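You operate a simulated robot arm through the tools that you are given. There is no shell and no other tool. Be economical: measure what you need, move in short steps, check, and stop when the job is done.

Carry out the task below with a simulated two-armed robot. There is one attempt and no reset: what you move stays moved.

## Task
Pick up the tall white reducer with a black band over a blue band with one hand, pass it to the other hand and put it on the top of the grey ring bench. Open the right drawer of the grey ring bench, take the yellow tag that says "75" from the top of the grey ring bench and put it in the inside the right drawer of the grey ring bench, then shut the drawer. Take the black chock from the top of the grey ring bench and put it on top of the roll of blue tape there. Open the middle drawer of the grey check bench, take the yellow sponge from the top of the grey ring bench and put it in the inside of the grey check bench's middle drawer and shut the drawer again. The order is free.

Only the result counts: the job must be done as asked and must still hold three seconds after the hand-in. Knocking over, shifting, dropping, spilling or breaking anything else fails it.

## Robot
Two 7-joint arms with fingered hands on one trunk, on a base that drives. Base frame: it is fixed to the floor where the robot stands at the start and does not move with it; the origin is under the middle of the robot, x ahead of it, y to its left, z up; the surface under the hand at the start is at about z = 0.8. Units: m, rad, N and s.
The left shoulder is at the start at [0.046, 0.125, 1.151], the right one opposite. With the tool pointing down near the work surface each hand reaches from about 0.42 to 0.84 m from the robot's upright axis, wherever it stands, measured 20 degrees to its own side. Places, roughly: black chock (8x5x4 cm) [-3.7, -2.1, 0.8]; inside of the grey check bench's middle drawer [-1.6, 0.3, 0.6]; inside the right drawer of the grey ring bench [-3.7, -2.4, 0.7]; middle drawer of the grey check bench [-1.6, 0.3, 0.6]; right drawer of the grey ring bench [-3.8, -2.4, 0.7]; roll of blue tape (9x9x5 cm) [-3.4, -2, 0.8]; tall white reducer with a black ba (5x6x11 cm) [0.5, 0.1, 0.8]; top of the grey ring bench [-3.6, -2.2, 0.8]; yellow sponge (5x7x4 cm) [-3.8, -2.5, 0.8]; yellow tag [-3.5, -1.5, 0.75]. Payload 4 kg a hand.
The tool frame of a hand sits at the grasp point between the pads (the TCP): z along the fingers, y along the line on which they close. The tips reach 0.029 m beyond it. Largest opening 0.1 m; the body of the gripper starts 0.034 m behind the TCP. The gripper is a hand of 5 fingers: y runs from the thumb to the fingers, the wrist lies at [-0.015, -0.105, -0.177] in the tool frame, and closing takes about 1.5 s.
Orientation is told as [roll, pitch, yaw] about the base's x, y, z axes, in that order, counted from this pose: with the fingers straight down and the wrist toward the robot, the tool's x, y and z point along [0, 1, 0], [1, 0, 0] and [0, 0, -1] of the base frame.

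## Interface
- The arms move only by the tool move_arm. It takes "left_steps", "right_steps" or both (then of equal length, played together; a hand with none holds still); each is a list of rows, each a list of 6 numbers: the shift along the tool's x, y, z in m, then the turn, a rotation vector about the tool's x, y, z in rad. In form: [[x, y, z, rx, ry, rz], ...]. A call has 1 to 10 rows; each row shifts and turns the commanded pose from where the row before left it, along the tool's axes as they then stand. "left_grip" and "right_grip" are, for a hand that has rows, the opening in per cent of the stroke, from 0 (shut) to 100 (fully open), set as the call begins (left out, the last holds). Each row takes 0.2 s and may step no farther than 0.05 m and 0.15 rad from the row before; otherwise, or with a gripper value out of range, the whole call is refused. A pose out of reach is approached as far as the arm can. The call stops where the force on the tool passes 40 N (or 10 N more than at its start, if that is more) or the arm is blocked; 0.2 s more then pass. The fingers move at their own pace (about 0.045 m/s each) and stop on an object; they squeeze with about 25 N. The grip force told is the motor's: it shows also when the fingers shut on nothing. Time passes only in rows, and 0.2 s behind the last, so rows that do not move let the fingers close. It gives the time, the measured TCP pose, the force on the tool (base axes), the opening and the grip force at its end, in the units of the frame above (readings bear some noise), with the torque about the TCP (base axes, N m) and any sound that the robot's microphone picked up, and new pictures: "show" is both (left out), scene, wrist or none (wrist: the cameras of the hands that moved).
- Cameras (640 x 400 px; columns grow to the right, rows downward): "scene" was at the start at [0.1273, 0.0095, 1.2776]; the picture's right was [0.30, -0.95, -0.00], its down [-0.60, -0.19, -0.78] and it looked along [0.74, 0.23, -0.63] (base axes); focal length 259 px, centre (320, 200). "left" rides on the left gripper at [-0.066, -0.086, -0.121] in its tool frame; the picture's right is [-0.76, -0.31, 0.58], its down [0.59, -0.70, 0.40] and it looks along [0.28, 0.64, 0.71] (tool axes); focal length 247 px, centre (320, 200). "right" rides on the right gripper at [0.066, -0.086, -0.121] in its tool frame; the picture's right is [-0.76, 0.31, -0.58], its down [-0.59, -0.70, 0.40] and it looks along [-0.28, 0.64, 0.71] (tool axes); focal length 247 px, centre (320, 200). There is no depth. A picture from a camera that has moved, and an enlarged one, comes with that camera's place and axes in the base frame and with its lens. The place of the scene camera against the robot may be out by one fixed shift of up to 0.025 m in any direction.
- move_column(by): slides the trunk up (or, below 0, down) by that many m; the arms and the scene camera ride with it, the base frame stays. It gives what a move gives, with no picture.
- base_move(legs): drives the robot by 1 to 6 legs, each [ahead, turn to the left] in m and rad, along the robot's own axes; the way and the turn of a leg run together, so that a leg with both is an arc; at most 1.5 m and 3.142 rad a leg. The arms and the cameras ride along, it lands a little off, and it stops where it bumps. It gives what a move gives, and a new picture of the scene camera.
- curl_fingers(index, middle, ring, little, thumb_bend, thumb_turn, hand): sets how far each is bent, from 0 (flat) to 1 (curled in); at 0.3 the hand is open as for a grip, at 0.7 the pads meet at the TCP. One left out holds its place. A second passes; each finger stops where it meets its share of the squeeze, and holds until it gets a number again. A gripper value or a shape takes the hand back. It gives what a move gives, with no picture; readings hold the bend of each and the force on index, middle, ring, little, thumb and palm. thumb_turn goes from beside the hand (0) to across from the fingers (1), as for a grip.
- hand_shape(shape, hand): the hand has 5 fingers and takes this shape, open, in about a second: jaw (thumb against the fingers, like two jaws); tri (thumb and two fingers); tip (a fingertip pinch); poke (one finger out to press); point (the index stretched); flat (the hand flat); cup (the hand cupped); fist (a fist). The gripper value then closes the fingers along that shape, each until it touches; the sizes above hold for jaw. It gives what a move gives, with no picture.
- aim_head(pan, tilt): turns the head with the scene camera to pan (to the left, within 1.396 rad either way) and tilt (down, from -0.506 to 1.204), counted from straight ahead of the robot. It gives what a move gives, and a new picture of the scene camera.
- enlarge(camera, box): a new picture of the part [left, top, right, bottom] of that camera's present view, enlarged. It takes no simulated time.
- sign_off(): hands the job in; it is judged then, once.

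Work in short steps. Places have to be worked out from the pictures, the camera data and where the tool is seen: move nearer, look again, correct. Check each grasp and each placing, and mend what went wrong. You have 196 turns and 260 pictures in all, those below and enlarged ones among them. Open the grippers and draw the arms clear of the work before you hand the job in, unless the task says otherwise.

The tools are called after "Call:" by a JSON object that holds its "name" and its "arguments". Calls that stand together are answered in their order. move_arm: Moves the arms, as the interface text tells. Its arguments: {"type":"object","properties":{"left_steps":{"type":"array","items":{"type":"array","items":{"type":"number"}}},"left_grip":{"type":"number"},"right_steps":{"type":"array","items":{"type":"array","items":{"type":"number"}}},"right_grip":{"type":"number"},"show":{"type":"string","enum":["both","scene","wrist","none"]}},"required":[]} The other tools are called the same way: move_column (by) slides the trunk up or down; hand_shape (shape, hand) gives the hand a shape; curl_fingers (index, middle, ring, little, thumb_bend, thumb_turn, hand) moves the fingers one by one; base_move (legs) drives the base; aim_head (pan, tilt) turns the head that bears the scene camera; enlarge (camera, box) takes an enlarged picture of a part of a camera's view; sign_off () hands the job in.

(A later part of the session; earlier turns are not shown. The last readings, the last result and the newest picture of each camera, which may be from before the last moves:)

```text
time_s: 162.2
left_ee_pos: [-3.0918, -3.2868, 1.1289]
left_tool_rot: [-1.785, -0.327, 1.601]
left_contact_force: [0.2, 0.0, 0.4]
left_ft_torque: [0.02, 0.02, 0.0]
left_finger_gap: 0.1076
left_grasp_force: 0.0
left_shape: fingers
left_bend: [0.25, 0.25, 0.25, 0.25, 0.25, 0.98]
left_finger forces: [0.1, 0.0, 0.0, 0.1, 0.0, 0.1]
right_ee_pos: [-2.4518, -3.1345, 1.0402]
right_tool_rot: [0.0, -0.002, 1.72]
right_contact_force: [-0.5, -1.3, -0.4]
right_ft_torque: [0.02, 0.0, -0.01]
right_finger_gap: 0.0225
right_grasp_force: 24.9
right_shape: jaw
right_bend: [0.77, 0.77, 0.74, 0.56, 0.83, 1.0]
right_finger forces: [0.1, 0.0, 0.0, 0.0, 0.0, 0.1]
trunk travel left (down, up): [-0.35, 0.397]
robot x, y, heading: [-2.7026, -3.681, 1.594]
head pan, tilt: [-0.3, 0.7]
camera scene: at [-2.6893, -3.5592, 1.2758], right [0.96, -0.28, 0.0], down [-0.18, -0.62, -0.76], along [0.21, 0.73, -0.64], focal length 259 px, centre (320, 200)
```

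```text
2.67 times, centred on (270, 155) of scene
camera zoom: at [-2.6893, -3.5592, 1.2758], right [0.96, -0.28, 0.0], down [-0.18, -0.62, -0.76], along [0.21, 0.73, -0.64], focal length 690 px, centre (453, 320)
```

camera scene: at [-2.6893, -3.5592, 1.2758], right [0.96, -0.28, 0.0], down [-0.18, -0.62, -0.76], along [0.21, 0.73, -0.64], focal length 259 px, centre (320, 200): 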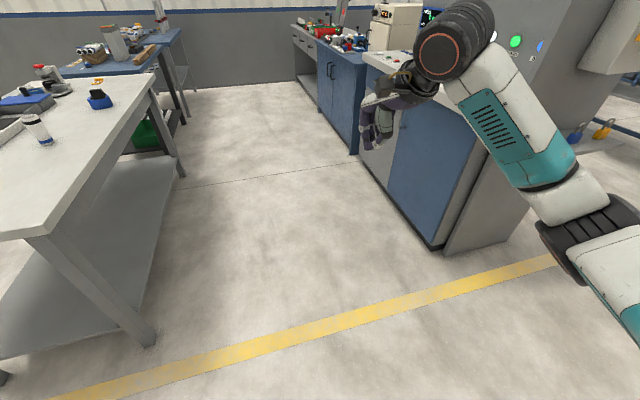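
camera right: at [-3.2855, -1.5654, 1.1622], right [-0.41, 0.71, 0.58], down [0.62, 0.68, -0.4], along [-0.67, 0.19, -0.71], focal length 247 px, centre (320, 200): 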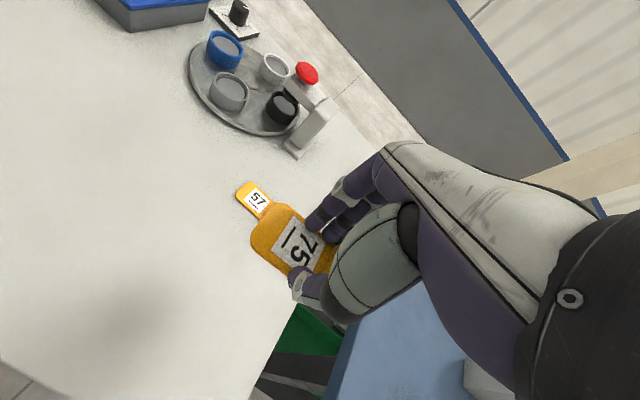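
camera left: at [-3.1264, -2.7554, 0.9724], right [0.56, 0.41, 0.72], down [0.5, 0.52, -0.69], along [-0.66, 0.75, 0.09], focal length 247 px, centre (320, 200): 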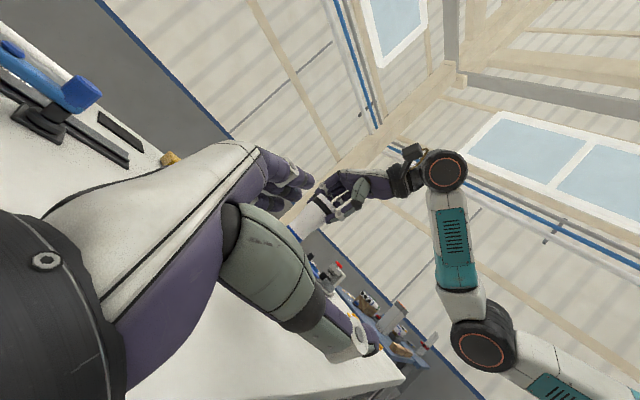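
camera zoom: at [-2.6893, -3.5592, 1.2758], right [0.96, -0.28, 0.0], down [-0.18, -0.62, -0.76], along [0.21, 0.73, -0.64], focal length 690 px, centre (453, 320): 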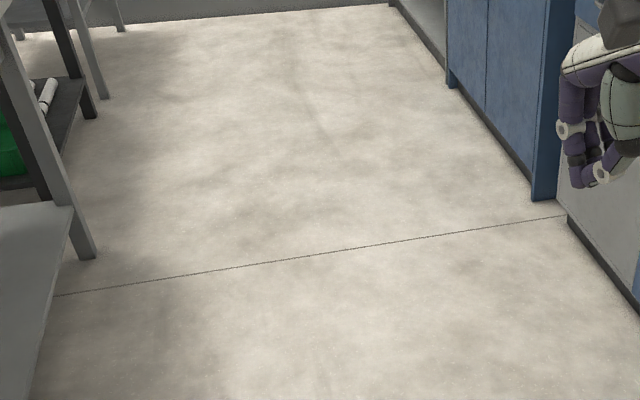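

Only "57" remains on the bench top. I'll look at the floor to my left and around the spot where I turned.

Call:
{"name": "aim_head", "arguments": {"pan": 1.2, "tilt": 0.75}}

Call:
{"name": "aim_head", "arguments": {"pan": 0.0, "tilt": 1.0}}

```text
time_s: 163.8
left_ee_pos: [-3.091, -3.2872, 1.1291]
left_tool_rot: [-1.787, -0.325, 1.602]
left_contact_force: [0.3, 0.2, -0.6]
left_ft_torque: [0.01, -0.02, 0.0]
left_finger_gap: 0.1075
left_grasp_force: 0.1
left_shape: fingers
left_bend: [0.25, 0.25, 0.25, 0.25, 0.25, 0.98]
left_finger forces: [0.0, 0.1, 0.0, 0.0, 0.0, 0.1]
right_ee_pos: [-2.4525, -3.1344, 1.0407]
right_tool_rot: [-0.002, -0.002, 1.719]
right_contact_force: [-0.6, 0.0, -0.6]
right_ft_torque: [-0.02, 0.02, 0.01]
right_finger_gap: 0.0223
right_grasp_force: 24.9
right_shape: jaw
right_bend: [0.77, 0.77, 0.74, 0.56, 0.83, 1.0]
right_finger forces: [0.0, 0.0, 0.0, 0.1, 0.1, 0.0]
trunk travel left (down, up): [-0.35, 0.397]
robot x, y, heading: [-2.6979, -3.6795, 1.587]
head pan, tilt: [1.201, 0.75]
camera scene: at [-2.7907, -3.6122, 1.2716], right [0.34, 0.94, 0.0], down [0.64, -0.24, -0.73], along [-0.69, 0.25, -0.68], focal length 259 px, centre (320, 200)
```

scene: 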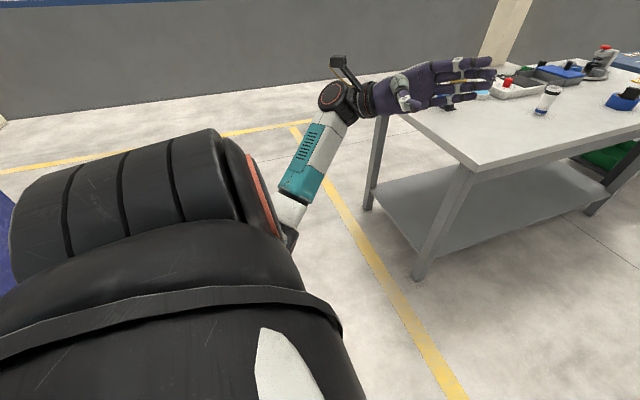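

```text
time_s: 165.2
left_ee_pos: [-3.0915, -3.2863, 1.1293]
left_tool_rot: [-1.785, -0.327, 1.601]
left_contact_force: [-0.6, 0.9, 0.5]
left_ft_torque: [0.02, -0.01, -0.03]
left_finger_gap: 0.1072
left_grasp_force: 0.0
left_shape: fingers
left_bend: [0.25, 0.25, 0.25, 0.25, 0.25, 0.98]
left_finger forces: [0.0, 0.0, 0.0, 0.0, 0.0, 0.1]
right_ee_pos: [-2.4523, -3.1353, 1.0397]
right_tool_rot: [-0.001, -0.001, 1.718]
right_contact_force: [1.0, 0.4, 0.8]
right_ft_torque: [0.0, 0.02, 0.02]
right_finger_gap: 0.0222
right_grasp_force: 24.4
right_shape: jaw
right_bend: [0.77, 0.77, 0.74, 0.56, 0.83, 1.0]
right_finger forces: [0.0, 0.1, 0.0, 0.1, 0.1, 0.1]
trunk travel left (down, up): [-0.35, 0.397]
robot x, y, heading: [-2.7015, -3.6849, 1.584]
head pan, tilt: [0.0, 1.0]
camera scene: at [-2.7142, -3.5712, 1.2524], right [1.0, 0.02, 0.0], down [0.02, -0.84, -0.54], along [-0.01, 0.54, -0.84], focal length 259 px, centre (320, 200)
```

scene: 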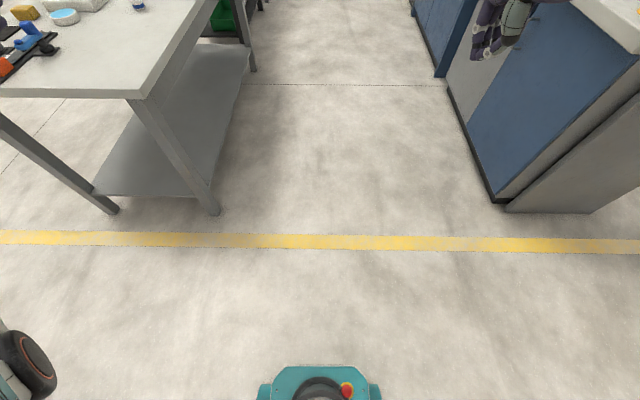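

Not there either; the remaining candidate is the floor where I made the last turn. I'll turn to face that area and look down.

Call:
{"name": "base_move", "arguments": {"legs": [[0, 2.2]]}}

Call:
{"name": "aim_head", "arguments": {"pan": 0.0, "tilt": 0.7}}

```text
time_s: 171.0
left_ee_pos: [-2.7931, -4.2303, 1.1284]
left_tool_rot: [-1.785, -0.328, -2.491]
left_contact_force: [-0.2, -1.0, 1.0]
left_ft_torque: [-0.02, 0.0, 0.01]
left_finger_gap: 0.1076
left_grasp_force: 0.1
left_shape: fingers
left_bend: [0.25, 0.25, 0.25, 0.25, 0.25, 0.98]
left_finger forces: [0.1, 0.0, 0.0, 0.0, 0.2, 0.0]
right_ee_pos: [-3.2902, -3.7978, 1.0405]
right_tool_rot: [0.0, -0.001, -2.371]
right_contact_force: [0.9, -0.2, 0.5]
right_ft_torque: [0.0, -0.06, -0.01]
right_finger_gap: 0.0222
right_grasp_force: 25.1
right_shape: jaw
right_bend: [0.77, 0.77, 0.74, 0.56, 0.83, 1.0]
right_finger forces: [0.0, 0.0, 0.0, 0.0, 0.0, 0.0]
trunk travel left (down, up): [-0.35, 0.397]
robot x, y, heading: [-2.6999, -3.6821, -2.505]
head pan, tilt: [0.0, 1.0]
camera scene: at [-2.8139, -3.7738, 1.2524], right [-0.6, 0.8, 0.0], down [0.68, 0.5, -0.54], along [-0.43, -0.32, -0.84], focal length 259 px, centre (320, 200)
```

scene: 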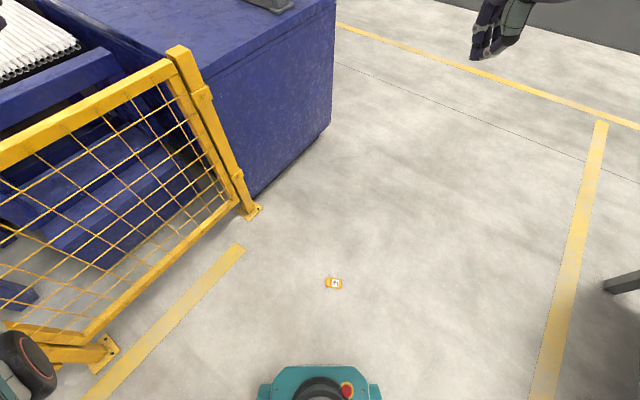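

```text
time_s: 171.8
left_ee_pos: [-2.7932, -4.2289, 1.1289]
left_tool_rot: [-1.786, -0.328, -2.492]
left_contact_force: [0.4, 0.6, -0.1]
left_ft_torque: [0.0, 0.01, 0.01]
left_finger_gap: 0.1077
left_grasp_force: 0.0
left_shape: fingers
left_bend: [0.25, 0.25, 0.25, 0.25, 0.25, 0.98]
left_finger forces: [0.1, 0.1, 0.0, 0.1, 0.1, 0.0]
right_ee_pos: [-3.2896, -3.7976, 1.0394]
right_tool_rot: [0.001, -0.003, -2.372]
right_contact_force: [-0.5, 0.6, 0.3]
right_ft_torque: [-0.01, 0.0, 0.03]
right_finger_gap: 0.022
right_grasp_force: 25.1
right_shape: jaw
right_bend: [0.77, 0.77, 0.74, 0.56, 0.83, 1.0]
right_finger forces: [0.1, 0.0, 0.0, 0.1, 0.0, 0.1]
trunk travel left (down, up): [-0.35, 0.397]
robot x, y, heading: [-2.7005, -3.6787, -2.502]
head pan, tilt: [0.0, 0.7]
camera scene: at [-2.8262, -3.7828, 1.2757], right [-0.6, 0.8, 0.0], down [0.52, 0.39, -0.76], along [-0.61, -0.46, -0.65], focal length 259 px, centre (320, 200)
```

scene: 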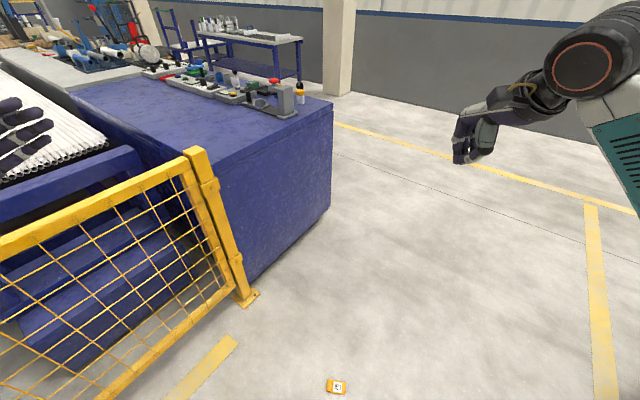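

Found: the tag lies on the floor at about (−3.11, −3.92). The trunk can lower 0.35 m, so a floor pick is feasible. I'll inspect its orientation.

Call:
{"name": "enlarge", "arguments": {"camera": "scene", "box": [297, 355, 369, 400]}}

Call:
{"name": "base_move", "arguments": {"legs": [[0, 0.2]]}}

Call:
{"name": "aim_head", "arguments": {"pan": -0.2, "tilt": 1.1}}

```text
8.89 times, centred on (333, 378) of scene
camera zoom: at [-2.8262, -3.7828, 1.2757], right [-0.6, 0.8, 0.0], down [0.52, 0.39, -0.76], along [-0.61, -0.46, -0.65], focal length 2300 px, centre (204, -1378)
```

zoom: 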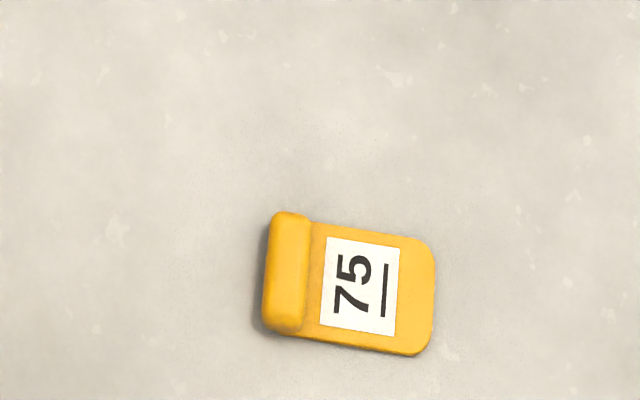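

```text
time_s: 172.9
left_ee_pos: [-2.6821, -4.2366, 1.1283]
left_tool_rot: [-1.785, -0.326, -2.29]
left_contact_force: [0.1, 0.3, -0.3]
left_ft_torque: [-0.02, -0.02, -0.01]
left_finger_gap: 0.1074
left_grasp_force: 0.1
left_shape: fingers
left_bend: [0.25, 0.25, 0.25, 0.25, 0.25, 0.98]
left_finger forces: [0.0, 0.0, 0.0, 0.0, 0.0, 0.0]
right_ee_pos: [-3.2553, -3.9127, 1.0409]
right_tool_rot: [0.0, -0.001, -2.171]
right_contact_force: [-0.4, -0.8, 0.0]
right_ft_torque: [-0.03, -0.01, 0.03]
right_finger_gap: 0.0226
right_grasp_force: 24.8
right_shape: jaw
right_bend: [0.77, 0.77, 0.74, 0.56, 0.83, 1.0]
right_finger forces: [0.0, 0.0, 0.0, 0.0, 0.0, 0.1]
trunk travel left (down, up): [-0.35, 0.397]
robot x, y, heading: [-2.7008, -3.681, -2.301]
head pan, tilt: [0.0, 0.7]
camera scene: at [-2.8067, -3.8042, 1.2758], right [-0.75, 0.67, 0.0], down [0.43, 0.48, -0.76], along [-0.51, -0.57, -0.64], focal length 259 px, centre (320, 200)
```

scene: 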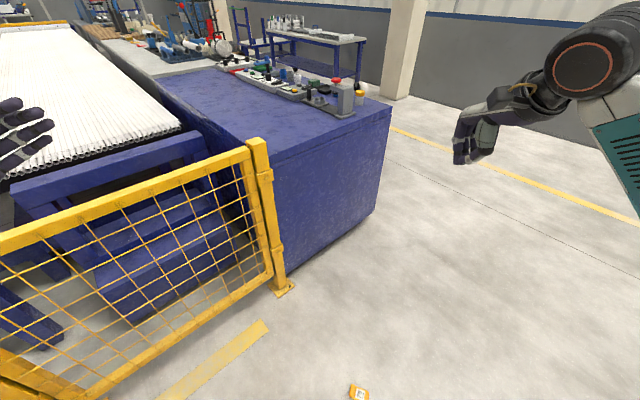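

```text
time_s: 173.8
left_ee_pos: [-2.6814, -4.2364, 1.13]
left_tool_rot: [-1.786, -0.327, -2.29]
left_contact_force: [-0.8, -0.2, -0.1]
left_ft_torque: [-0.03, -0.03, -0.01]
left_finger_gap: 0.1074
left_grasp_force: 0.0
left_shape: fingers
left_bend: [0.25, 0.25, 0.25, 0.25, 0.25, 0.98]
left_finger forces: [0.1, 0.0, 0.0, 0.0, 0.0, 0.0]
right_ee_pos: [-3.2548, -3.914, 1.0402]
right_tool_rot: [0.0, -0.001, -2.17]
right_contact_force: [-0.4, -0.2, -0.7]
right_ft_torque: [0.01, -0.02, 0.03]
right_finger_gap: 0.0222
right_grasp_force: 25.2
right_shape: jaw
right_bend: [0.77, 0.77, 0.74, 0.56, 0.83, 1.0]
right_finger forces: [0.0, 0.1, 0.0, 0.0, 0.1, 0.1]
trunk travel left (down, up): [-0.35, 0.397]
robot x, y, heading: [-2.7048, -3.6808, -2.302]
head pan, tilt: [-0.201, 1.1]
camera scene: at [-2.801, -3.7784, 1.2459], right [-0.6, 0.8, 0.0], down [0.71, 0.53, -0.45], along [-0.36, -0.27, -0.89], focal length 259 px, centre (320, 200)
```

scene: 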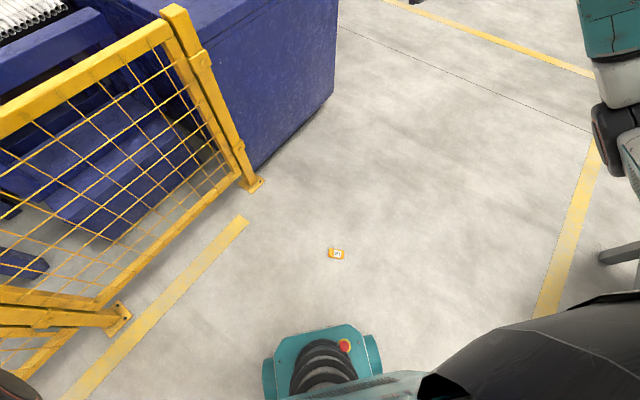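

The lip points away toward the fence side. I'll open the right hand, lower the trunk, and yaw the hand ~54° so thumb and fingers straddle the lip.

Call:
{"name": "move_column", "arguments": {"by": -0.35}}

Call:
{"name": "move_arm", "arguments": {"right_steps": [[0, 0, 0, 0, 0, -0.134], [0, 0, 0, 0, 0, -0.134], [0, 0, 0, 0, 0, -0.134], [0, 0, 0, 0, 0, -0.134], [0, 0, 0, 0, 0, -0.134], [0, 0, 0, 0, 0, -0.134], [0, 0, 0, 0, 0, -0.134]], "right_grip": 80}}

```text
time_s: 177.2
left_ee_pos: [-2.6819, -4.2367, 0.7797]
left_tool_rot: [-1.785, -0.327, -2.292]
left_contact_force: [0.2, 0.4, 0.6]
left_ft_torque: [0.0, 0.02, -0.01]
left_finger_gap: 0.1077
left_grasp_force: 0.1
left_shape: fingers
left_bend: [0.25, 0.25, 0.25, 0.25, 0.25, 0.98]
left_finger forces: [0.0, 0.0, 0.0, 0.1, 0.0, 0.1]
right_ee_pos: [-3.2541, -3.9126, 0.6911]
right_tool_rot: [-0.001, -0.001, -2.17]
right_contact_force: [0.8, 0.2, 0.4]
right_ft_torque: [0.01, -0.02, -0.03]
right_finger_gap: 0.0224
right_grasp_force: 24.8
right_shape: jaw
right_bend: [0.77, 0.77, 0.74, 0.56, 0.83, 1.0]
right_finger forces: [0.0, 0.0, 0.0, 0.0, 0.0, 0.0]
trunk travel left (down, up): [0.0, 0.747]
robot x, y, heading: [-2.702, -3.6796, -2.305]
head pan, tilt: [-0.201, 1.1]
```

```text
time_s: 178.8
left_ee_pos: [-2.6828, -4.2369, 0.7791]
left_tool_rot: [-1.783, -0.327, -2.291]
left_contact_force: [-0.2, 0.8, 0.1]
left_ft_torque: [0.04, 0.06, 0.02]
left_finger_gap: 0.1076
left_grasp_force: 0.0
left_shape: fingers
left_bend: [0.25, 0.25, 0.25, 0.25, 0.25, 0.98]
left_finger forces: [0.0, 0.1, 0.1, 0.0, 0.0, 0.1]
right_ee_pos: [-3.2535, -3.9128, 0.6898]
right_tool_rot: [0.0, 0.0, -1.229]
right_contact_force: [1.3, -0.1, -0.9]
right_ft_torque: [-0.03, 0.0, 0.01]
right_finger_gap: 0.0797
right_grasp_force: 0.0
right_shape: jaw
right_bend: [0.38, 0.33, 0.25, 0.37, 0.3, 0.99]
right_finger forces: [0.0, 0.1, 0.1, 0.0, 0.0, 0.0]
trunk travel left (down, up): [0.0, 0.747]
robot x, y, heading: [-2.7017, -3.6823, -2.295]
head pan, tilt: [-0.201, 1.1]
camera scene: at [-2.8918, -3.88, 0.8789], right [-0.6, 0.8, 0.0], down [0.71, 0.53, -0.45], along [-0.36, -0.27, -0.89], focal length 259 px, centre (320, 200)
camera right: at [-3.2204, -3.811, 0.8119], right [-0.61, -0.54, 0.58], down [-0.79, 0.47, -0.4], along [-0.05, -0.7, -0.71], focal length 247 px, centre (320, 200)
```

scene: 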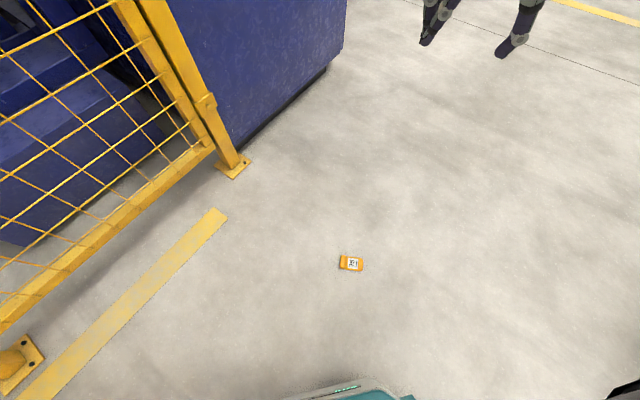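
right: 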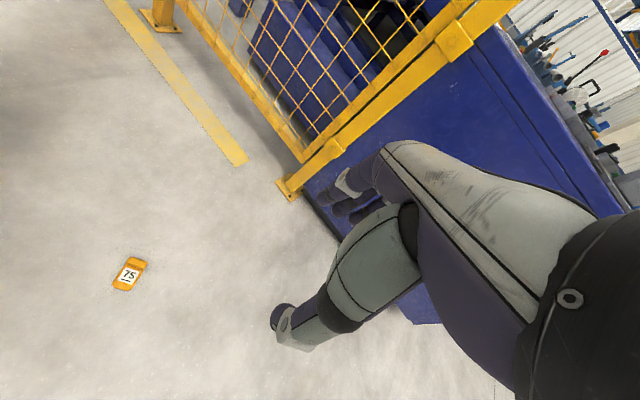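

I'll descend toward the tag, stopping at z≈0.3 for a better look.

Call:
{"name": "move_arm", "arguments": {"right_steps": [[0.0139, 0.0067, 0.039, 0, 0, 0], [0.0139, 0.0067, 0.039, 0, 0, 0], [0.0139, 0.0067, 0.039, 0, 0, 0], [0.0139, 0.0067, 0.039, 0, 0, 0], [0.0139, 0.0067, 0.039, 0, 0, 0], [0.0139, 0.0067, 0.039, 0, 0, 0], [0.0139, 0.0067, 0.039, 0, 0, 0], [0.0139, 0.0067, 0.039, 0, 0, 0], [0.0139, 0.0067, 0.039, 0, 0, 0], [0.0139, 0.0067, 0.039, 0, 0, 0]]}}

```text
time_s: 181.0
left_ee_pos: [-2.6834, -4.2358, 0.7788]
left_tool_rot: [-1.785, -0.327, -2.29]
left_contact_force: [-0.4, -0.3, 0.6]
left_ft_torque: [0.0, 0.01, 0.02]
left_finger_gap: 0.1075
left_grasp_force: 0.0
left_shape: fingers
left_bend: [0.25, 0.25, 0.25, 0.25, 0.25, 0.98]
left_finger forces: [0.1, 0.1, 0.0, 0.0, 0.1, 0.0]
right_ee_pos: [-3.1027, -3.9302, 0.3007]
right_tool_rot: [-0.001, -0.003, -1.233]
right_contact_force: [0.1, 0.0, -0.2]
right_ft_torque: [0.02, 0.04, 0.01]
right_finger_gap: 0.0796
right_grasp_force: 0.0
right_shape: jaw
right_bend: [0.38, 0.33, 0.25, 0.37, 0.3, 0.99]
right_finger forces: [0.1, 0.0, 0.0, 0.1, 0.1, 0.0]
trunk travel left (down, up): [0.0, 0.747]
robot x, y, heading: [-2.699, -3.6835, -2.302]
head pan, tilt: [-0.201, 1.1]
camera scene: at [-2.8918, -3.88, 0.8789], right [-0.6, 0.8, 0.0], down [0.71, 0.53, -0.45], along [-0.36, -0.27, -0.89], focal length 259 px, centre (320, 200)
camera right: at [-3.068, -3.8286, 0.4231], right [-0.61, -0.54, 0.58], down [-0.79, 0.47, -0.4], along [-0.06, -0.7, -0.71], focal length 247 px, centre (320, 200)
```

scene: 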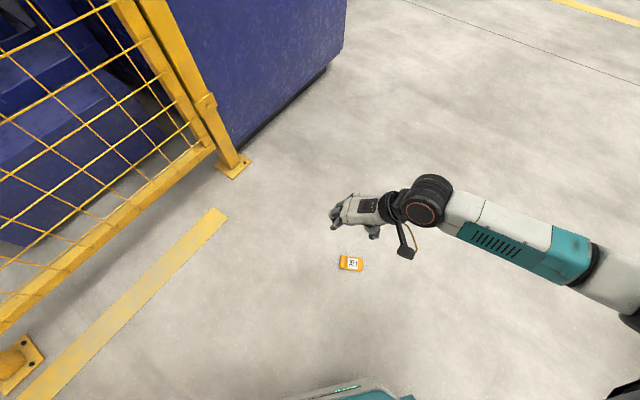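
right: 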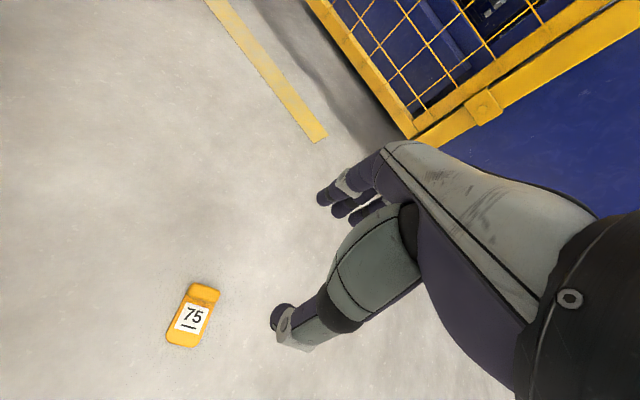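

Reach is fine. The tag is at about (−3.093, −3.927) for the lip; I'll fine-tune yaw by 0.15 rad, centre over the lip, and descend to z≈0.12.

Call:
{"name": "move_arm", "arguments": {"right_steps": [[0, 0, 0, 0, 0, -0.148], [0.02, 0.002, 0, 0, 0, 0], [0, 0, 0.045, 0, 0, 0], [0, 0, 0.045, 0, 0, 0], [0, 0, 0.045, 0, 0, 0], [0, 0, 0.045, 0, 0, 0]], "show": "wrist"}}

Call:
{"name": "enlarge", "arguments": {"camera": "scene", "box": [280, 180, 440, 305]}}

```text
time_s: 182.4
left_ee_pos: [-2.6815, -4.2377, 0.7781]
left_tool_rot: [-1.785, -0.326, -2.29]
left_contact_force: [-0.2, -0.5, 0.4]
left_ft_torque: [-0.02, -0.04, 0.02]
left_finger_gap: 0.1076
left_grasp_force: 0.1
left_shape: fingers
left_bend: [0.25, 0.25, 0.25, 0.25, 0.25, 0.98]
left_finger forces: [0.0, 0.0, 0.1, 0.0, 0.1, 0.1]
right_ee_pos: [-3.0847, -3.924, 0.1186]
right_tool_rot: [-0.001, 0.002, -1.084]
right_contact_force: [0.0, -0.6, -0.3]
right_ft_torque: [0.01, 0.03, -0.01]
right_finger_gap: 0.0794
right_grasp_force: 0.0
right_shape: jaw
right_bend: [0.38, 0.33, 0.25, 0.37, 0.3, 0.99]
right_finger forces: [0.1, 0.1, 0.0, 0.1, 0.0, 0.1]
trunk travel left (down, up): [0.0, 0.747]
robot x, y, heading: [-2.7, -3.6845, -2.3]
head pan, tilt: [-0.201, 1.1]
camera right: at [-3.0647, -3.8175, 0.2406], right [-0.52, -0.62, 0.58], down [-0.85, 0.35, -0.4], along [0.05, -0.7, -0.71], focal length 247 px, centre (320, 200)
```

right: 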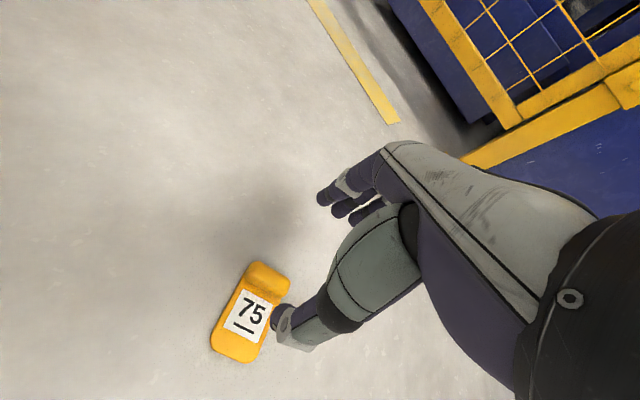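

```text
3.20 times, centred on (360, 242) of scene
camera zoom: at [-2.8918, -3.88, 0.8789], right [-0.6, 0.8, 0.0], down [0.71, 0.53, -0.45], along [-0.36, -0.27, -0.89], focal length 828 px, centre (192, 64)
```

zoom: 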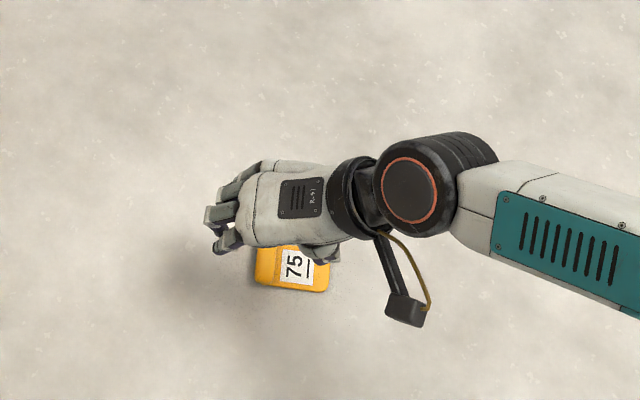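

Alignment is good. I'll descend so the fingertips are ~1 cm above the floor beside the lip.

Call:
{"name": "move_arm", "arguments": {"right_steps": [[0.005, 0, 0.04, 0, 0, 0], [0, 0, 0.03, 0, 0, 0], [0, 0, 0.01, 0, 0, 0]], "show": "wrist"}}

Call:
{"name": "enlarge", "arguments": {"camera": "right", "box": [220, 180, 380, 320]}}

```text
time_s: 183.2
left_ee_pos: [-2.6819, -4.2363, 0.7784]
left_tool_rot: [-1.786, -0.328, -2.291]
left_contact_force: [-0.3, 0.4, -0.1]
left_ft_torque: [0.01, 0.0, 0.02]
left_finger_gap: 0.1077
left_grasp_force: 0.1
left_shape: fingers
left_bend: [0.25, 0.25, 0.25, 0.25, 0.25, 0.98]
left_finger forces: [0.0, 0.0, 0.0, 0.0, 0.1, 0.0]
right_ee_pos: [-3.0803, -3.9204, 0.0387]
right_tool_rot: [-0.001, 0.0, -1.087]
right_contact_force: [0.4, 0.2, -0.8]
right_ft_torque: [0.03, -0.01, 0.0]
right_finger_gap: 0.0798
right_grasp_force: 0.1
right_shape: jaw
right_bend: [0.38, 0.33, 0.25, 0.37, 0.3, 0.99]
right_finger forces: [0.0, 0.1, 0.1, 0.1, 0.1, 0.0]
trunk travel left (down, up): [0.0, 0.747]
robot x, y, heading: [-2.6996, -3.6832, -2.296]
head pan, tilt: [-0.201, 1.1]
camera right: at [-3.0603, -3.8151, 0.1606], right [-0.53, -0.62, 0.58], down [-0.85, 0.35, -0.4], along [0.05, -0.7, -0.71], focal length 247 px, centre (320, 200)
```

right: 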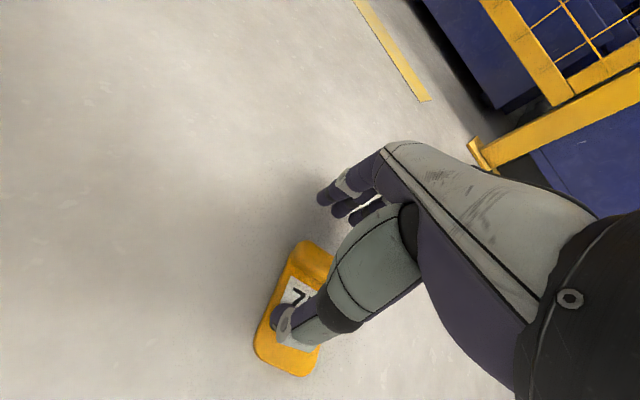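

```text
2.86 times, centred on (300, 250) of right
camera zoom: at [-3.0603, -3.8151, 0.1606], right [-0.53, -0.62, 0.58], down [-0.85, 0.35, -0.4], along [0.05, -0.7, -0.71], focal length 706 px, centre (377, 57)
```

zoom: 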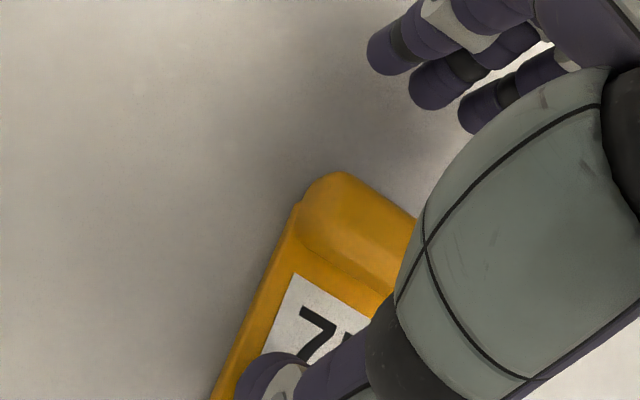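

Fingers and thumb straddle the lip nicely. I'll close thumb, middle and ring.

Call:
{"name": "curl_fingers", "arguments": {"hand": "right", "index": 0.25, "middle": 0.85, "ring": 0.85, "thumb_bend": 0.8}}

Call:
{"name": "enlarge", "arguments": {"camera": "right", "box": [220, 180, 380, 320]}}

```text
time_s: 184.2
left_ee_pos: [-2.6832, -4.2372, 0.7785]
left_tool_rot: [-1.785, -0.328, -2.29]
left_contact_force: [-0.5, -0.6, 0.6]
left_ft_torque: [-0.02, 0.01, -0.01]
left_finger_gap: 0.1076
left_grasp_force: 0.1
left_shape: fingers
left_bend: [0.25, 0.25, 0.25, 0.25, 0.25, 0.98]
left_finger forces: [0.0, 0.0, 0.1, 0.0, 0.1, 0.0]
right_ee_pos: [-3.0799, -3.9213, 0.0395]
right_tool_rot: [-0.002, 0.001, -1.083]
right_contact_force: [0.1, 1.3, -0.3]
right_ft_torque: [0.02, -0.01, 0.0]
right_finger_gap: 0.0384
right_grasp_force: 0.0
right_shape: fingers
right_bend: [0.25, 0.85, 0.85, 0.37, 0.8, 0.98]
right_finger forces: [0.1, 0.0, 0.0, 0.0, 0.1, 0.1]
trunk travel left (down, up): [0.0, 0.747]
robot x, y, heading: [-2.6998, -3.6827, -2.302]
head pan, tilt: [-0.201, 1.1]
```

```text
2.86 times, centred on (300, 250) of right
camera zoom: at [-3.0604, -3.8154, 0.1609], right [-0.53, -0.62, 0.58], down [-0.85, 0.35, -0.4], along [0.05, -0.7, -0.71], focal length 706 px, centre (377, 57)
```

zoom: 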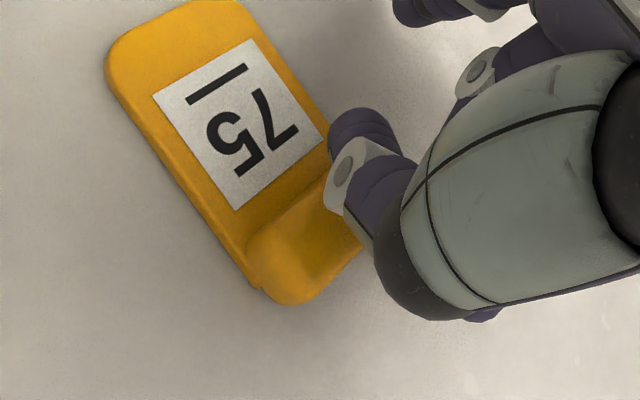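

The tag spun out instead of being gripped. I'll reopen, lift a little and look again.

Call:
{"name": "move_arm", "arguments": {"right_steps": [[0, 0, -0.03, 0, 0, 0], [0, 0, -0.04, 0, 0, 0], [0, 0, -0.04, 0, 0, 0], [0, 0, 0, 0, 0, 0]], "right_grip": 80, "show": "wrist"}}

Call:
{"name": "enlarge", "arguments": {"camera": "scene", "box": [280, 180, 440, 305]}}

```text
time_s: 185.2
left_ee_pos: [-2.6828, -4.2369, 0.7797]
left_tool_rot: [-1.784, -0.327, -2.29]
left_contact_force: [0.4, -1.1, -0.5]
left_ft_torque: [0.02, -0.01, 0.03]
left_finger_gap: 0.1074
left_grasp_force: 0.1
left_shape: fingers
left_bend: [0.25, 0.25, 0.25, 0.25, 0.25, 0.98]
left_finger forces: [0.1, 0.0, 0.0, 0.0, 0.1, 0.1]
right_ee_pos: [-3.0806, -3.9196, 0.1506]
right_tool_rot: [0.001, 0.001, -1.087]
right_contact_force: [0.3, -1.0, 0.3]
right_ft_torque: [0.01, 0.0, 0.01]
right_finger_gap: 0.0795
right_grasp_force: 0.1
right_shape: jaw
right_bend: [0.38, 0.33, 0.25, 0.37, 0.3, 0.99]
right_finger forces: [0.0, 0.0, 0.1, 0.1, 0.0, 0.1]
trunk travel left (down, up): [0.0, 0.747]
robot x, y, heading: [-2.7001, -3.6818, -2.301]
head pan, tilt: [-0.201, 1.1]
camera right: at [-3.0618, -3.8137, 0.2714], right [-0.53, -0.62, 0.58], down [-0.85, 0.35, -0.4], along [0.05, -0.7, -0.71], focal length 247 px, centre (320, 200)
```

right: 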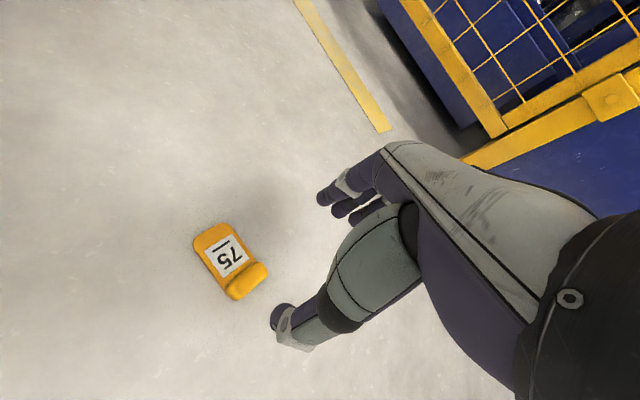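

```text
3.20 times, centred on (360, 242) of scene
camera zoom: at [-2.8918, -3.8801, 0.8788], right [-0.6, 0.8, 0.0], down [0.71, 0.53, -0.45], along [-0.36, -0.27, -0.89], focal length 828 px, centre (192, 64)
```

zoom: 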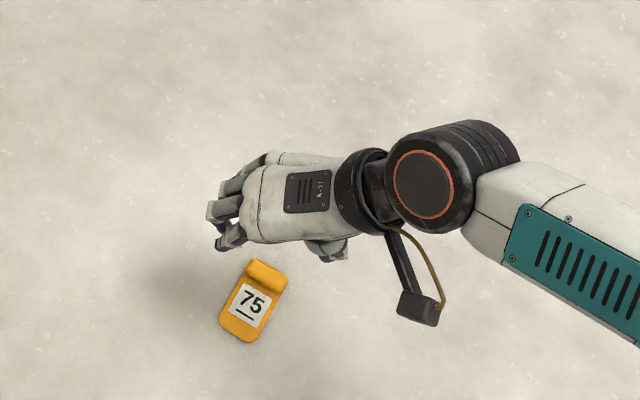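

Analysis of the finger geometry shows thumb and index line up at tool x≈+0.01, so my middle/ring pinch was off-axis. I'll turn the hand ~109° clockwise so thumb, index and middle can pinch the lip squarely.

Call:
{"name": "move_arm", "arguments": {"right_steps": [[0, 0, -0.02, 0, 0, 0.146], [0, 0, -0.02, 0, 0, 0.146], [0, 0, 0, 0, 0, 0.146], [0, 0, 0, 0, 0, 0.146], [0, 0, 0, 0, 0, 0.146], [0, 0, 0, 0, 0, 0.146], [0, 0, 0, 0, 0, 0.146], [0, 0, 0, 0, 0, 0.146], [0, 0, 0, 0, 0, 0.146], [0, 0, 0, 0, 0, 0.146]], "right_grip": 60, "show": "none"}}

Call:
{"name": "move_arm", "arguments": {"right_steps": [[0, 0, 0, 0, 0, 0.146], [0, 0, 0, 0, 0, 0.146], [0, 0, 0, 0, 0, 0.146]]}}

Call:
{"name": "enlarge", "arguments": {"camera": "scene", "box": [280, 180, 440, 305]}}

```text
time_s: 187.6
left_ee_pos: [-2.6823, -4.2383, 0.7792]
left_tool_rot: [-1.784, -0.327, -2.292]
left_contact_force: [0.7, -0.6, -0.5]
left_ft_torque: [-0.01, 0.04, -0.01]
left_finger_gap: 0.1074
left_grasp_force: 0.0
left_shape: fingers
left_bend: [0.25, 0.25, 0.25, 0.25, 0.25, 0.98]
left_finger forces: [0.1, 0.0, 0.1, 0.0, 0.1, 0.0]
right_ee_pos: [-3.1126, -3.876, 0.1802]
right_tool_rot: [-0.118, -0.011, -2.484]
right_contact_force: [-0.7, -0.2, -0.7]
right_ft_torque: [-0.03, -0.01, -0.01]
right_finger_gap: 0.06
right_grasp_force: 0.2
right_shape: jaw
right_bend: [0.4, 0.39, 0.73, 0.44, 0.3, 1.0]
right_finger forces: [0.0, 0.1, 0.1, 0.0, 0.0, 0.0]
trunk travel left (down, up): [0.0, 0.747]
robot x, y, heading: [-2.7045, -3.6796, -2.301]
head pan, tilt: [-0.201, 1.1]
stopped in row 10 (right hand): the arm was blocked; the commanded pose is now the measured one
```

```text
time_s: 188.2
left_ee_pos: [-2.6828, -4.2368, 0.778]
left_tool_rot: [-1.785, -0.327, -2.291]
left_contact_force: [-0.2, 0.6, 0.4]
left_ft_torque: [-0.05, 0.01, 0.01]
left_finger_gap: 0.1073
left_grasp_force: 0.1
left_shape: fingers
left_bend: [0.25, 0.25, 0.25, 0.25, 0.25, 0.98]
left_finger forces: [0.0, 0.0, 0.0, 0.1, 0.0, 0.1]
right_ee_pos: [-3.1731, -3.8096, 0.1802]
right_tool_rot: [-0.293, -0.087, -2.598]
right_contact_force: [0.0, 1.1, 0.0]
right_ft_torque: [-0.01, -0.02, -0.02]
right_finger_gap: 0.0604
right_grasp_force: 0.1
right_shape: jaw
right_bend: [0.4, 0.39, 0.73, 0.44, 0.3, 1.0]
right_finger forces: [0.0, 0.0, 0.1, 0.0, 0.1, 0.0]
trunk travel left (down, up): [0.0, 0.747]
robot x, y, heading: [-2.7016, -3.6828, -2.298]
head pan, tilt: [-0.201, 1.1]
stopped in row 2 (right hand): the arm was blocked; the commanded pose is now the measured one
camera scene: at [-2.8918, -3.88, 0.8789], right [-0.6, 0.8, 0.0], down [0.71, 0.53, -0.45], along [-0.36, -0.27, -0.89], focal length 259 px, centre (320, 200)
camera right: at [-3.0416, -3.8462, 0.2708], right [-0.49, 0.35, 0.8], down [0.23, 0.93, -0.27], along [-0.84, 0.05, -0.54], focal length 247 px, centre (320, 200)
```

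scene: 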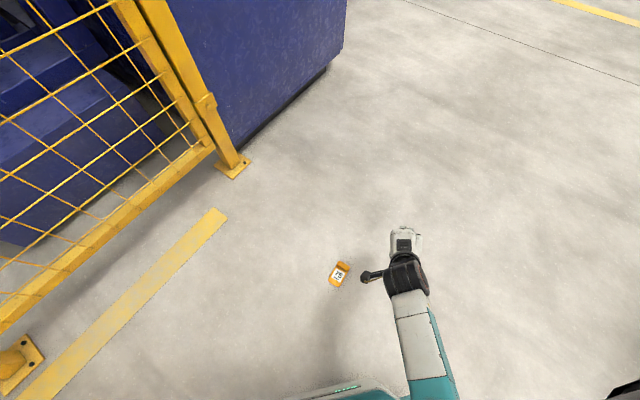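
right: 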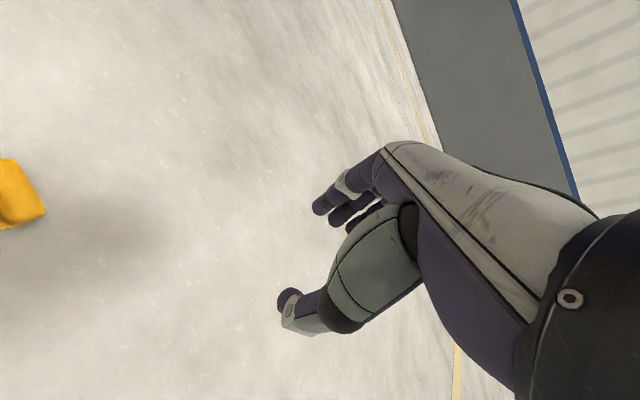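

```text
3.20 times, centred on (360, 242) of scene
camera zoom: at [-2.8918, -3.88, 0.8789], right [-0.6, 0.8, 0.0], down [0.71, 0.53, -0.45], along [-0.36, -0.27, -0.89], focal length 828 px, centre (192, 64)
```

zoom: 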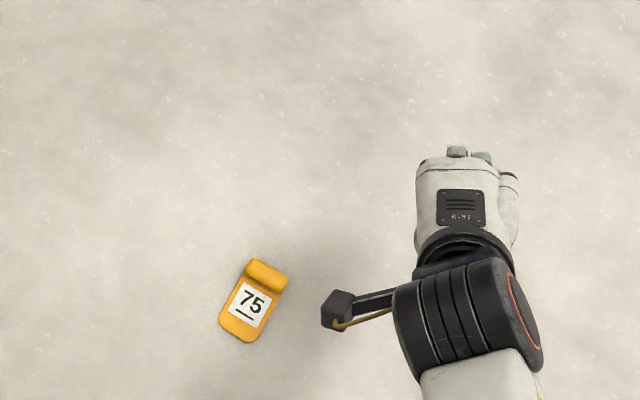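

That orientation isn't reachable so close to the robot. I'll raise and level the right hand, tuck the left hand, and reposition the base so the tag is straight ahead.

Call:
{"name": "move_arm", "arguments": {"right_steps": [[0, 0, -0.04, 0, 0, 0], [0, 0, -0.04, 0.029, 0.098, 0], [0, 0, -0.04, 0.029, 0.098, 0], [0, 0, -0.04, 0.029, 0.098, 0], [0, 0.03, -0.03, 0, 0, 0], [0, 0.03, -0.03, 0, 0, 0], [0, 0.03, -0.03, 0, 0, 0]], "left_steps": [[0, 0, 0.03, 0, 0, 0], [0, 0, 0.03, 0, 0, 0], [0, 0, 0.03, 0, 0, 0], [0, 0, 0.03, 0, 0, 0], [0, 0, 0, 0, 0, 0], [0, 0, 0, 0, 0, 0], [0, 0, 0, 0, 0, 0]], "show": "scene"}}

```text
time_s: 189.8
left_ee_pos: [-2.7659, -4.1525, 0.8034]
left_tool_rot: [-1.786, -0.326, -2.292]
left_contact_force: [0.0, 1.0, -0.8]
left_ft_torque: [0.01, -0.01, 0.01]
left_finger_gap: 0.1072
left_grasp_force: 0.1
left_shape: fingers
left_bend: [0.25, 0.25, 0.25, 0.25, 0.25, 0.98]
left_finger forces: [0.1, 0.1, 0.0, 0.0, 0.1, 0.1]
right_ee_pos: [-3.2234, -3.8808, 0.4262]
right_tool_rot: [0.003, 0.002, -2.609]
right_contact_force: [-0.3, -0.2, -0.2]
right_ft_torque: [0.01, -0.03, 0.01]
right_finger_gap: 0.0603
right_grasp_force: 0.1
right_shape: jaw
right_bend: [0.39, 0.39, 0.73, 0.44, 0.3, 1.0]
right_finger forces: [0.1, 0.0, 0.1, 0.0, 0.0, 0.0]
trunk travel left (down, up): [0.0, 0.747]
robot x, y, heading: [-2.6989, -3.6869, -2.303]
head pan, tilt: [-0.201, 1.1]
camera scene: at [-2.8918, -3.8799, 0.8789], right [-0.6, 0.8, 0.0], down [0.71, 0.53, -0.45], along [-0.36, -0.27, -0.89], focal length 259 px, centre (320, 200)
```

scene: 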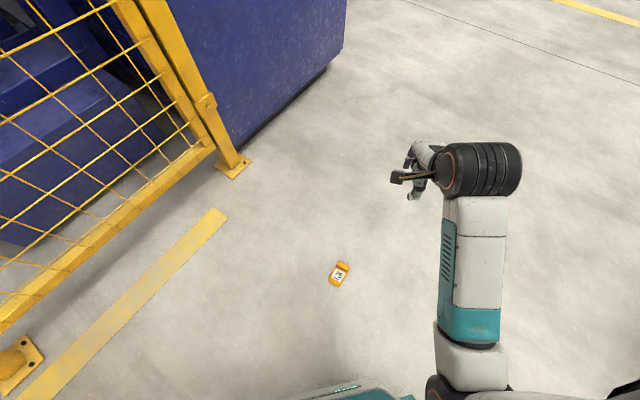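

Better idea: just a small turn right and back up ~0.13 m puts the tag ~0.58 m ahead, within the leaned-forward reach.

Call:
{"name": "base_move", "arguments": {"legs": [[0, -0.18], [-0.13, 0]]}}

Call:
{"name": "move_arm", "arguments": {"right_steps": [[0, 0, 0.02, 0, 0, 0.045], [0, 0, 0.03, 0, 0, 0.045], [0, 0, 0.03, 0, 0, 0.045]]}}

```text
time_s: 191.8
left_ee_pos: [-2.7458, -4.0533, 0.8027]
left_tool_rot: [-1.786, -0.327, -2.471]
left_contact_force: [-0.1, 0.3, -0.1]
left_ft_torque: [0.01, 0.02, -0.04]
left_finger_gap: 0.1074
left_grasp_force: 0.1
left_shape: fingers
left_bend: [0.25, 0.25, 0.25, 0.25, 0.25, 0.98]
left_finger forces: [0.0, 0.0, 0.0, 0.1, 0.1, 0.0]
right_ee_pos: [-3.1473, -3.7035, 0.4259]
right_tool_rot: [0.002, -0.001, -2.793]
right_contact_force: [-0.3, 0.1, 0.2]
right_ft_torque: [0.0, -0.06, 0.02]
right_finger_gap: 0.0602
right_grasp_force: 0.1
right_shape: jaw
right_bend: [0.39, 0.39, 0.73, 0.44, 0.3, 1.0]
right_finger forces: [0.0, 0.1, 0.0, 0.0, 0.1, 0.0]
trunk travel left (down, up): [0.0, 0.747]
robot x, y, heading: [-2.5976, -3.6018, -2.486]
head pan, tilt: [-0.201, 1.1]
camera scene: at [-2.8187, -3.7641, 0.8788], right [-0.44, 0.9, 0.0], down [0.8, 0.39, -0.45], along [-0.41, -0.2, -0.89], focal length 259 px, centre (320, 200)
```

scene: 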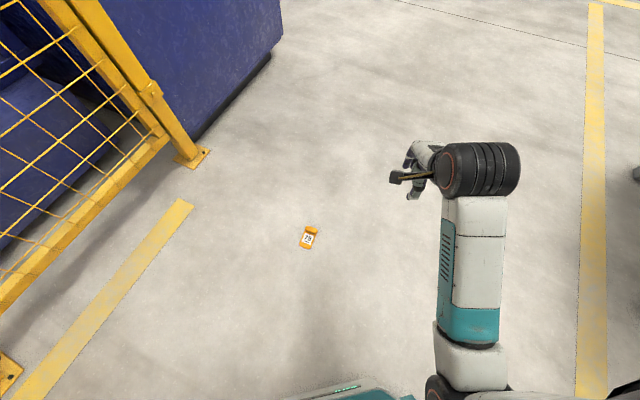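

```text
time_s: 192.6
left_ee_pos: [-2.7454, -4.0537, 0.8037]
left_tool_rot: [-1.785, -0.327, -2.472]
left_contact_force: [0.4, 0.2, -0.1]
left_ft_torque: [-0.02, 0.02, -0.01]
left_finger_gap: 0.1077
left_grasp_force: 0.0
left_shape: fingers
left_bend: [0.25, 0.25, 0.25, 0.25, 0.25, 0.98]
left_finger forces: [0.0, 0.0, 0.0, 0.0, 0.0, 0.0]
right_ee_pos: [-3.1482, -3.7008, 0.3476]
right_tool_rot: [0.003, -0.002, -2.928]
right_contact_force: [1.4, -0.6, -0.6]
right_ft_torque: [-0.01, -0.01, 0.0]
right_finger_gap: 0.0601
right_grasp_force: 0.0
right_shape: jaw
right_bend: [0.39, 0.39, 0.73, 0.44, 0.3, 1.0]
right_finger forces: [0.0, 0.0, 0.0, 0.1, 0.0, 0.0]
trunk travel left (down, up): [0.0, 0.747]
robot x, y, heading: [-2.5945, -3.5988, -2.488]
head pan, tilt: [-0.201, 1.1]
camera scene: at [-2.8187, -3.764, 0.8789], right [-0.44, 0.9, 0.0], down [0.8, 0.39, -0.45], along [-0.41, -0.2, -0.89], focal length 259 px, centre (320, 200)
camera right: at [-3.049, -3.7483, 0.4689], right [-0.46, 0.68, 0.58], down [0.56, 0.72, -0.4], along [-0.69, 0.14, -0.71], focal length 247 px, centre (320, 200)
```

scene: 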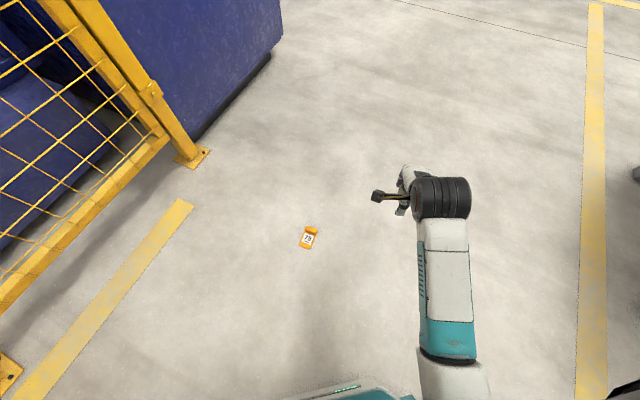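
right: 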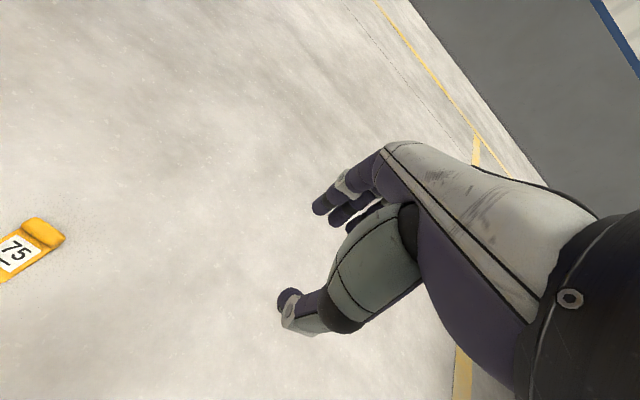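

Now I'll move over the lip at (−3.081, −3.919) and descend to z≈0.13 for a check.

Call:
{"name": "move_arm", "arguments": {"right_steps": [[0.0454, -0.004, 0, 0, 0, 0], [0.0454, -0.004, 0, 0, 0, 0], [0.0454, -0.004, 0, 0, 0, 0], [0.0454, -0.004, 0, 0, 0, 0], [0.0454, -0.003, 0, 0, 0, 0], [0, 0, 0.045, 0, 0, 0], [0, 0, 0.045, 0, 0, 0], [0, 0, 0.045, 0, 0, 0], [0, 0, 0.045, 0, 0, 0], [0, 0, 0.04, 0, 0, 0]], "show": "wrist"}}

Call:
{"name": "enlarge", "arguments": {"camera": "right", "box": [200, 180, 360, 320]}}

```text
time_s: 193.5
left_ee_pos: [-2.7456, -4.0531, 0.8031]
left_tool_rot: [-1.782, -0.328, -2.472]
left_contact_force: [1.1, 0.1, -0.5]
left_ft_torque: [-0.01, -0.01, -0.03]
left_finger_gap: 0.1074
left_grasp_force: 0.1
left_shape: fingers
left_bend: [0.25, 0.25, 0.25, 0.25, 0.25, 0.98]
left_finger forces: [0.0, 0.1, 0.0, 0.0, 0.0, 0.0]
right_ee_pos: [-3.1356, -3.8042, 0.3386]
right_tool_rot: [-0.134, -0.066, -2.896]
right_contact_force: [0.4, 0.0, 0.0]
right_ft_torque: [-0.01, -0.02, 0.03]
right_finger_gap: 0.0601
right_grasp_force: 0.0
right_shape: jaw
right_bend: [0.39, 0.39, 0.73, 0.44, 0.3, 1.0]
right_finger forces: [0.0, 0.0, 0.0, 0.0, 0.0, 0.1]
trunk travel left (down, up): [0.0, 0.747]
robot x, y, heading: [-2.5982, -3.5984, -2.486]
head pan, tilt: [-0.201, 1.1]
stopped in row 4 (right hand): the arm was blocked; the commanded pose is now the measured one
camera right: at [-3.0263, -3.8617, 0.4456], right [-0.42, 0.59, 0.69], down [0.51, 0.78, -0.36], along [-0.76, 0.2, -0.63], focal length 247 px, centre (320, 200)
```

right: 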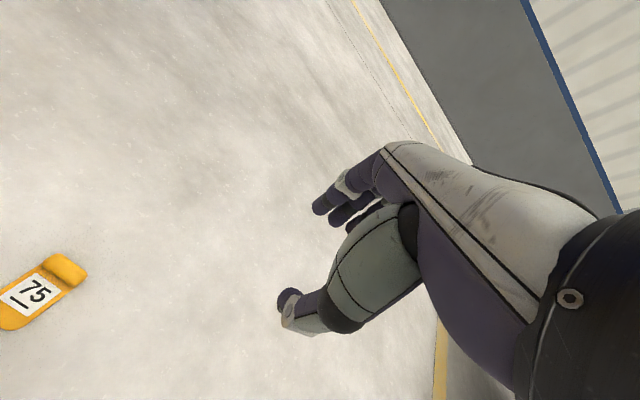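

```text
2.86 times, centred on (280, 250) of right
camera zoom: at [-3.0263, -3.8617, 0.4456], right [-0.42, 0.59, 0.69], down [0.51, 0.78, -0.36], along [-0.76, 0.2, -0.63], focal length 706 px, centre (434, 57)
```

zoom: 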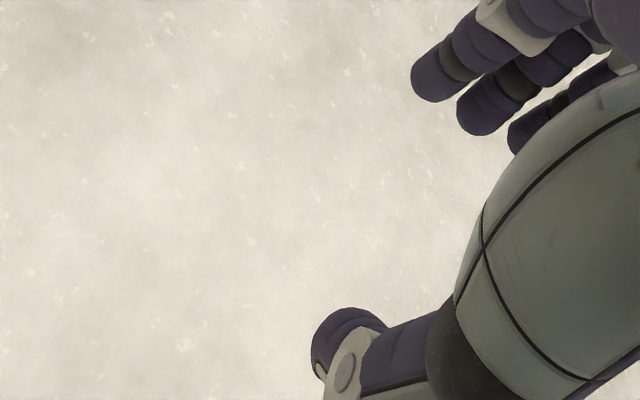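

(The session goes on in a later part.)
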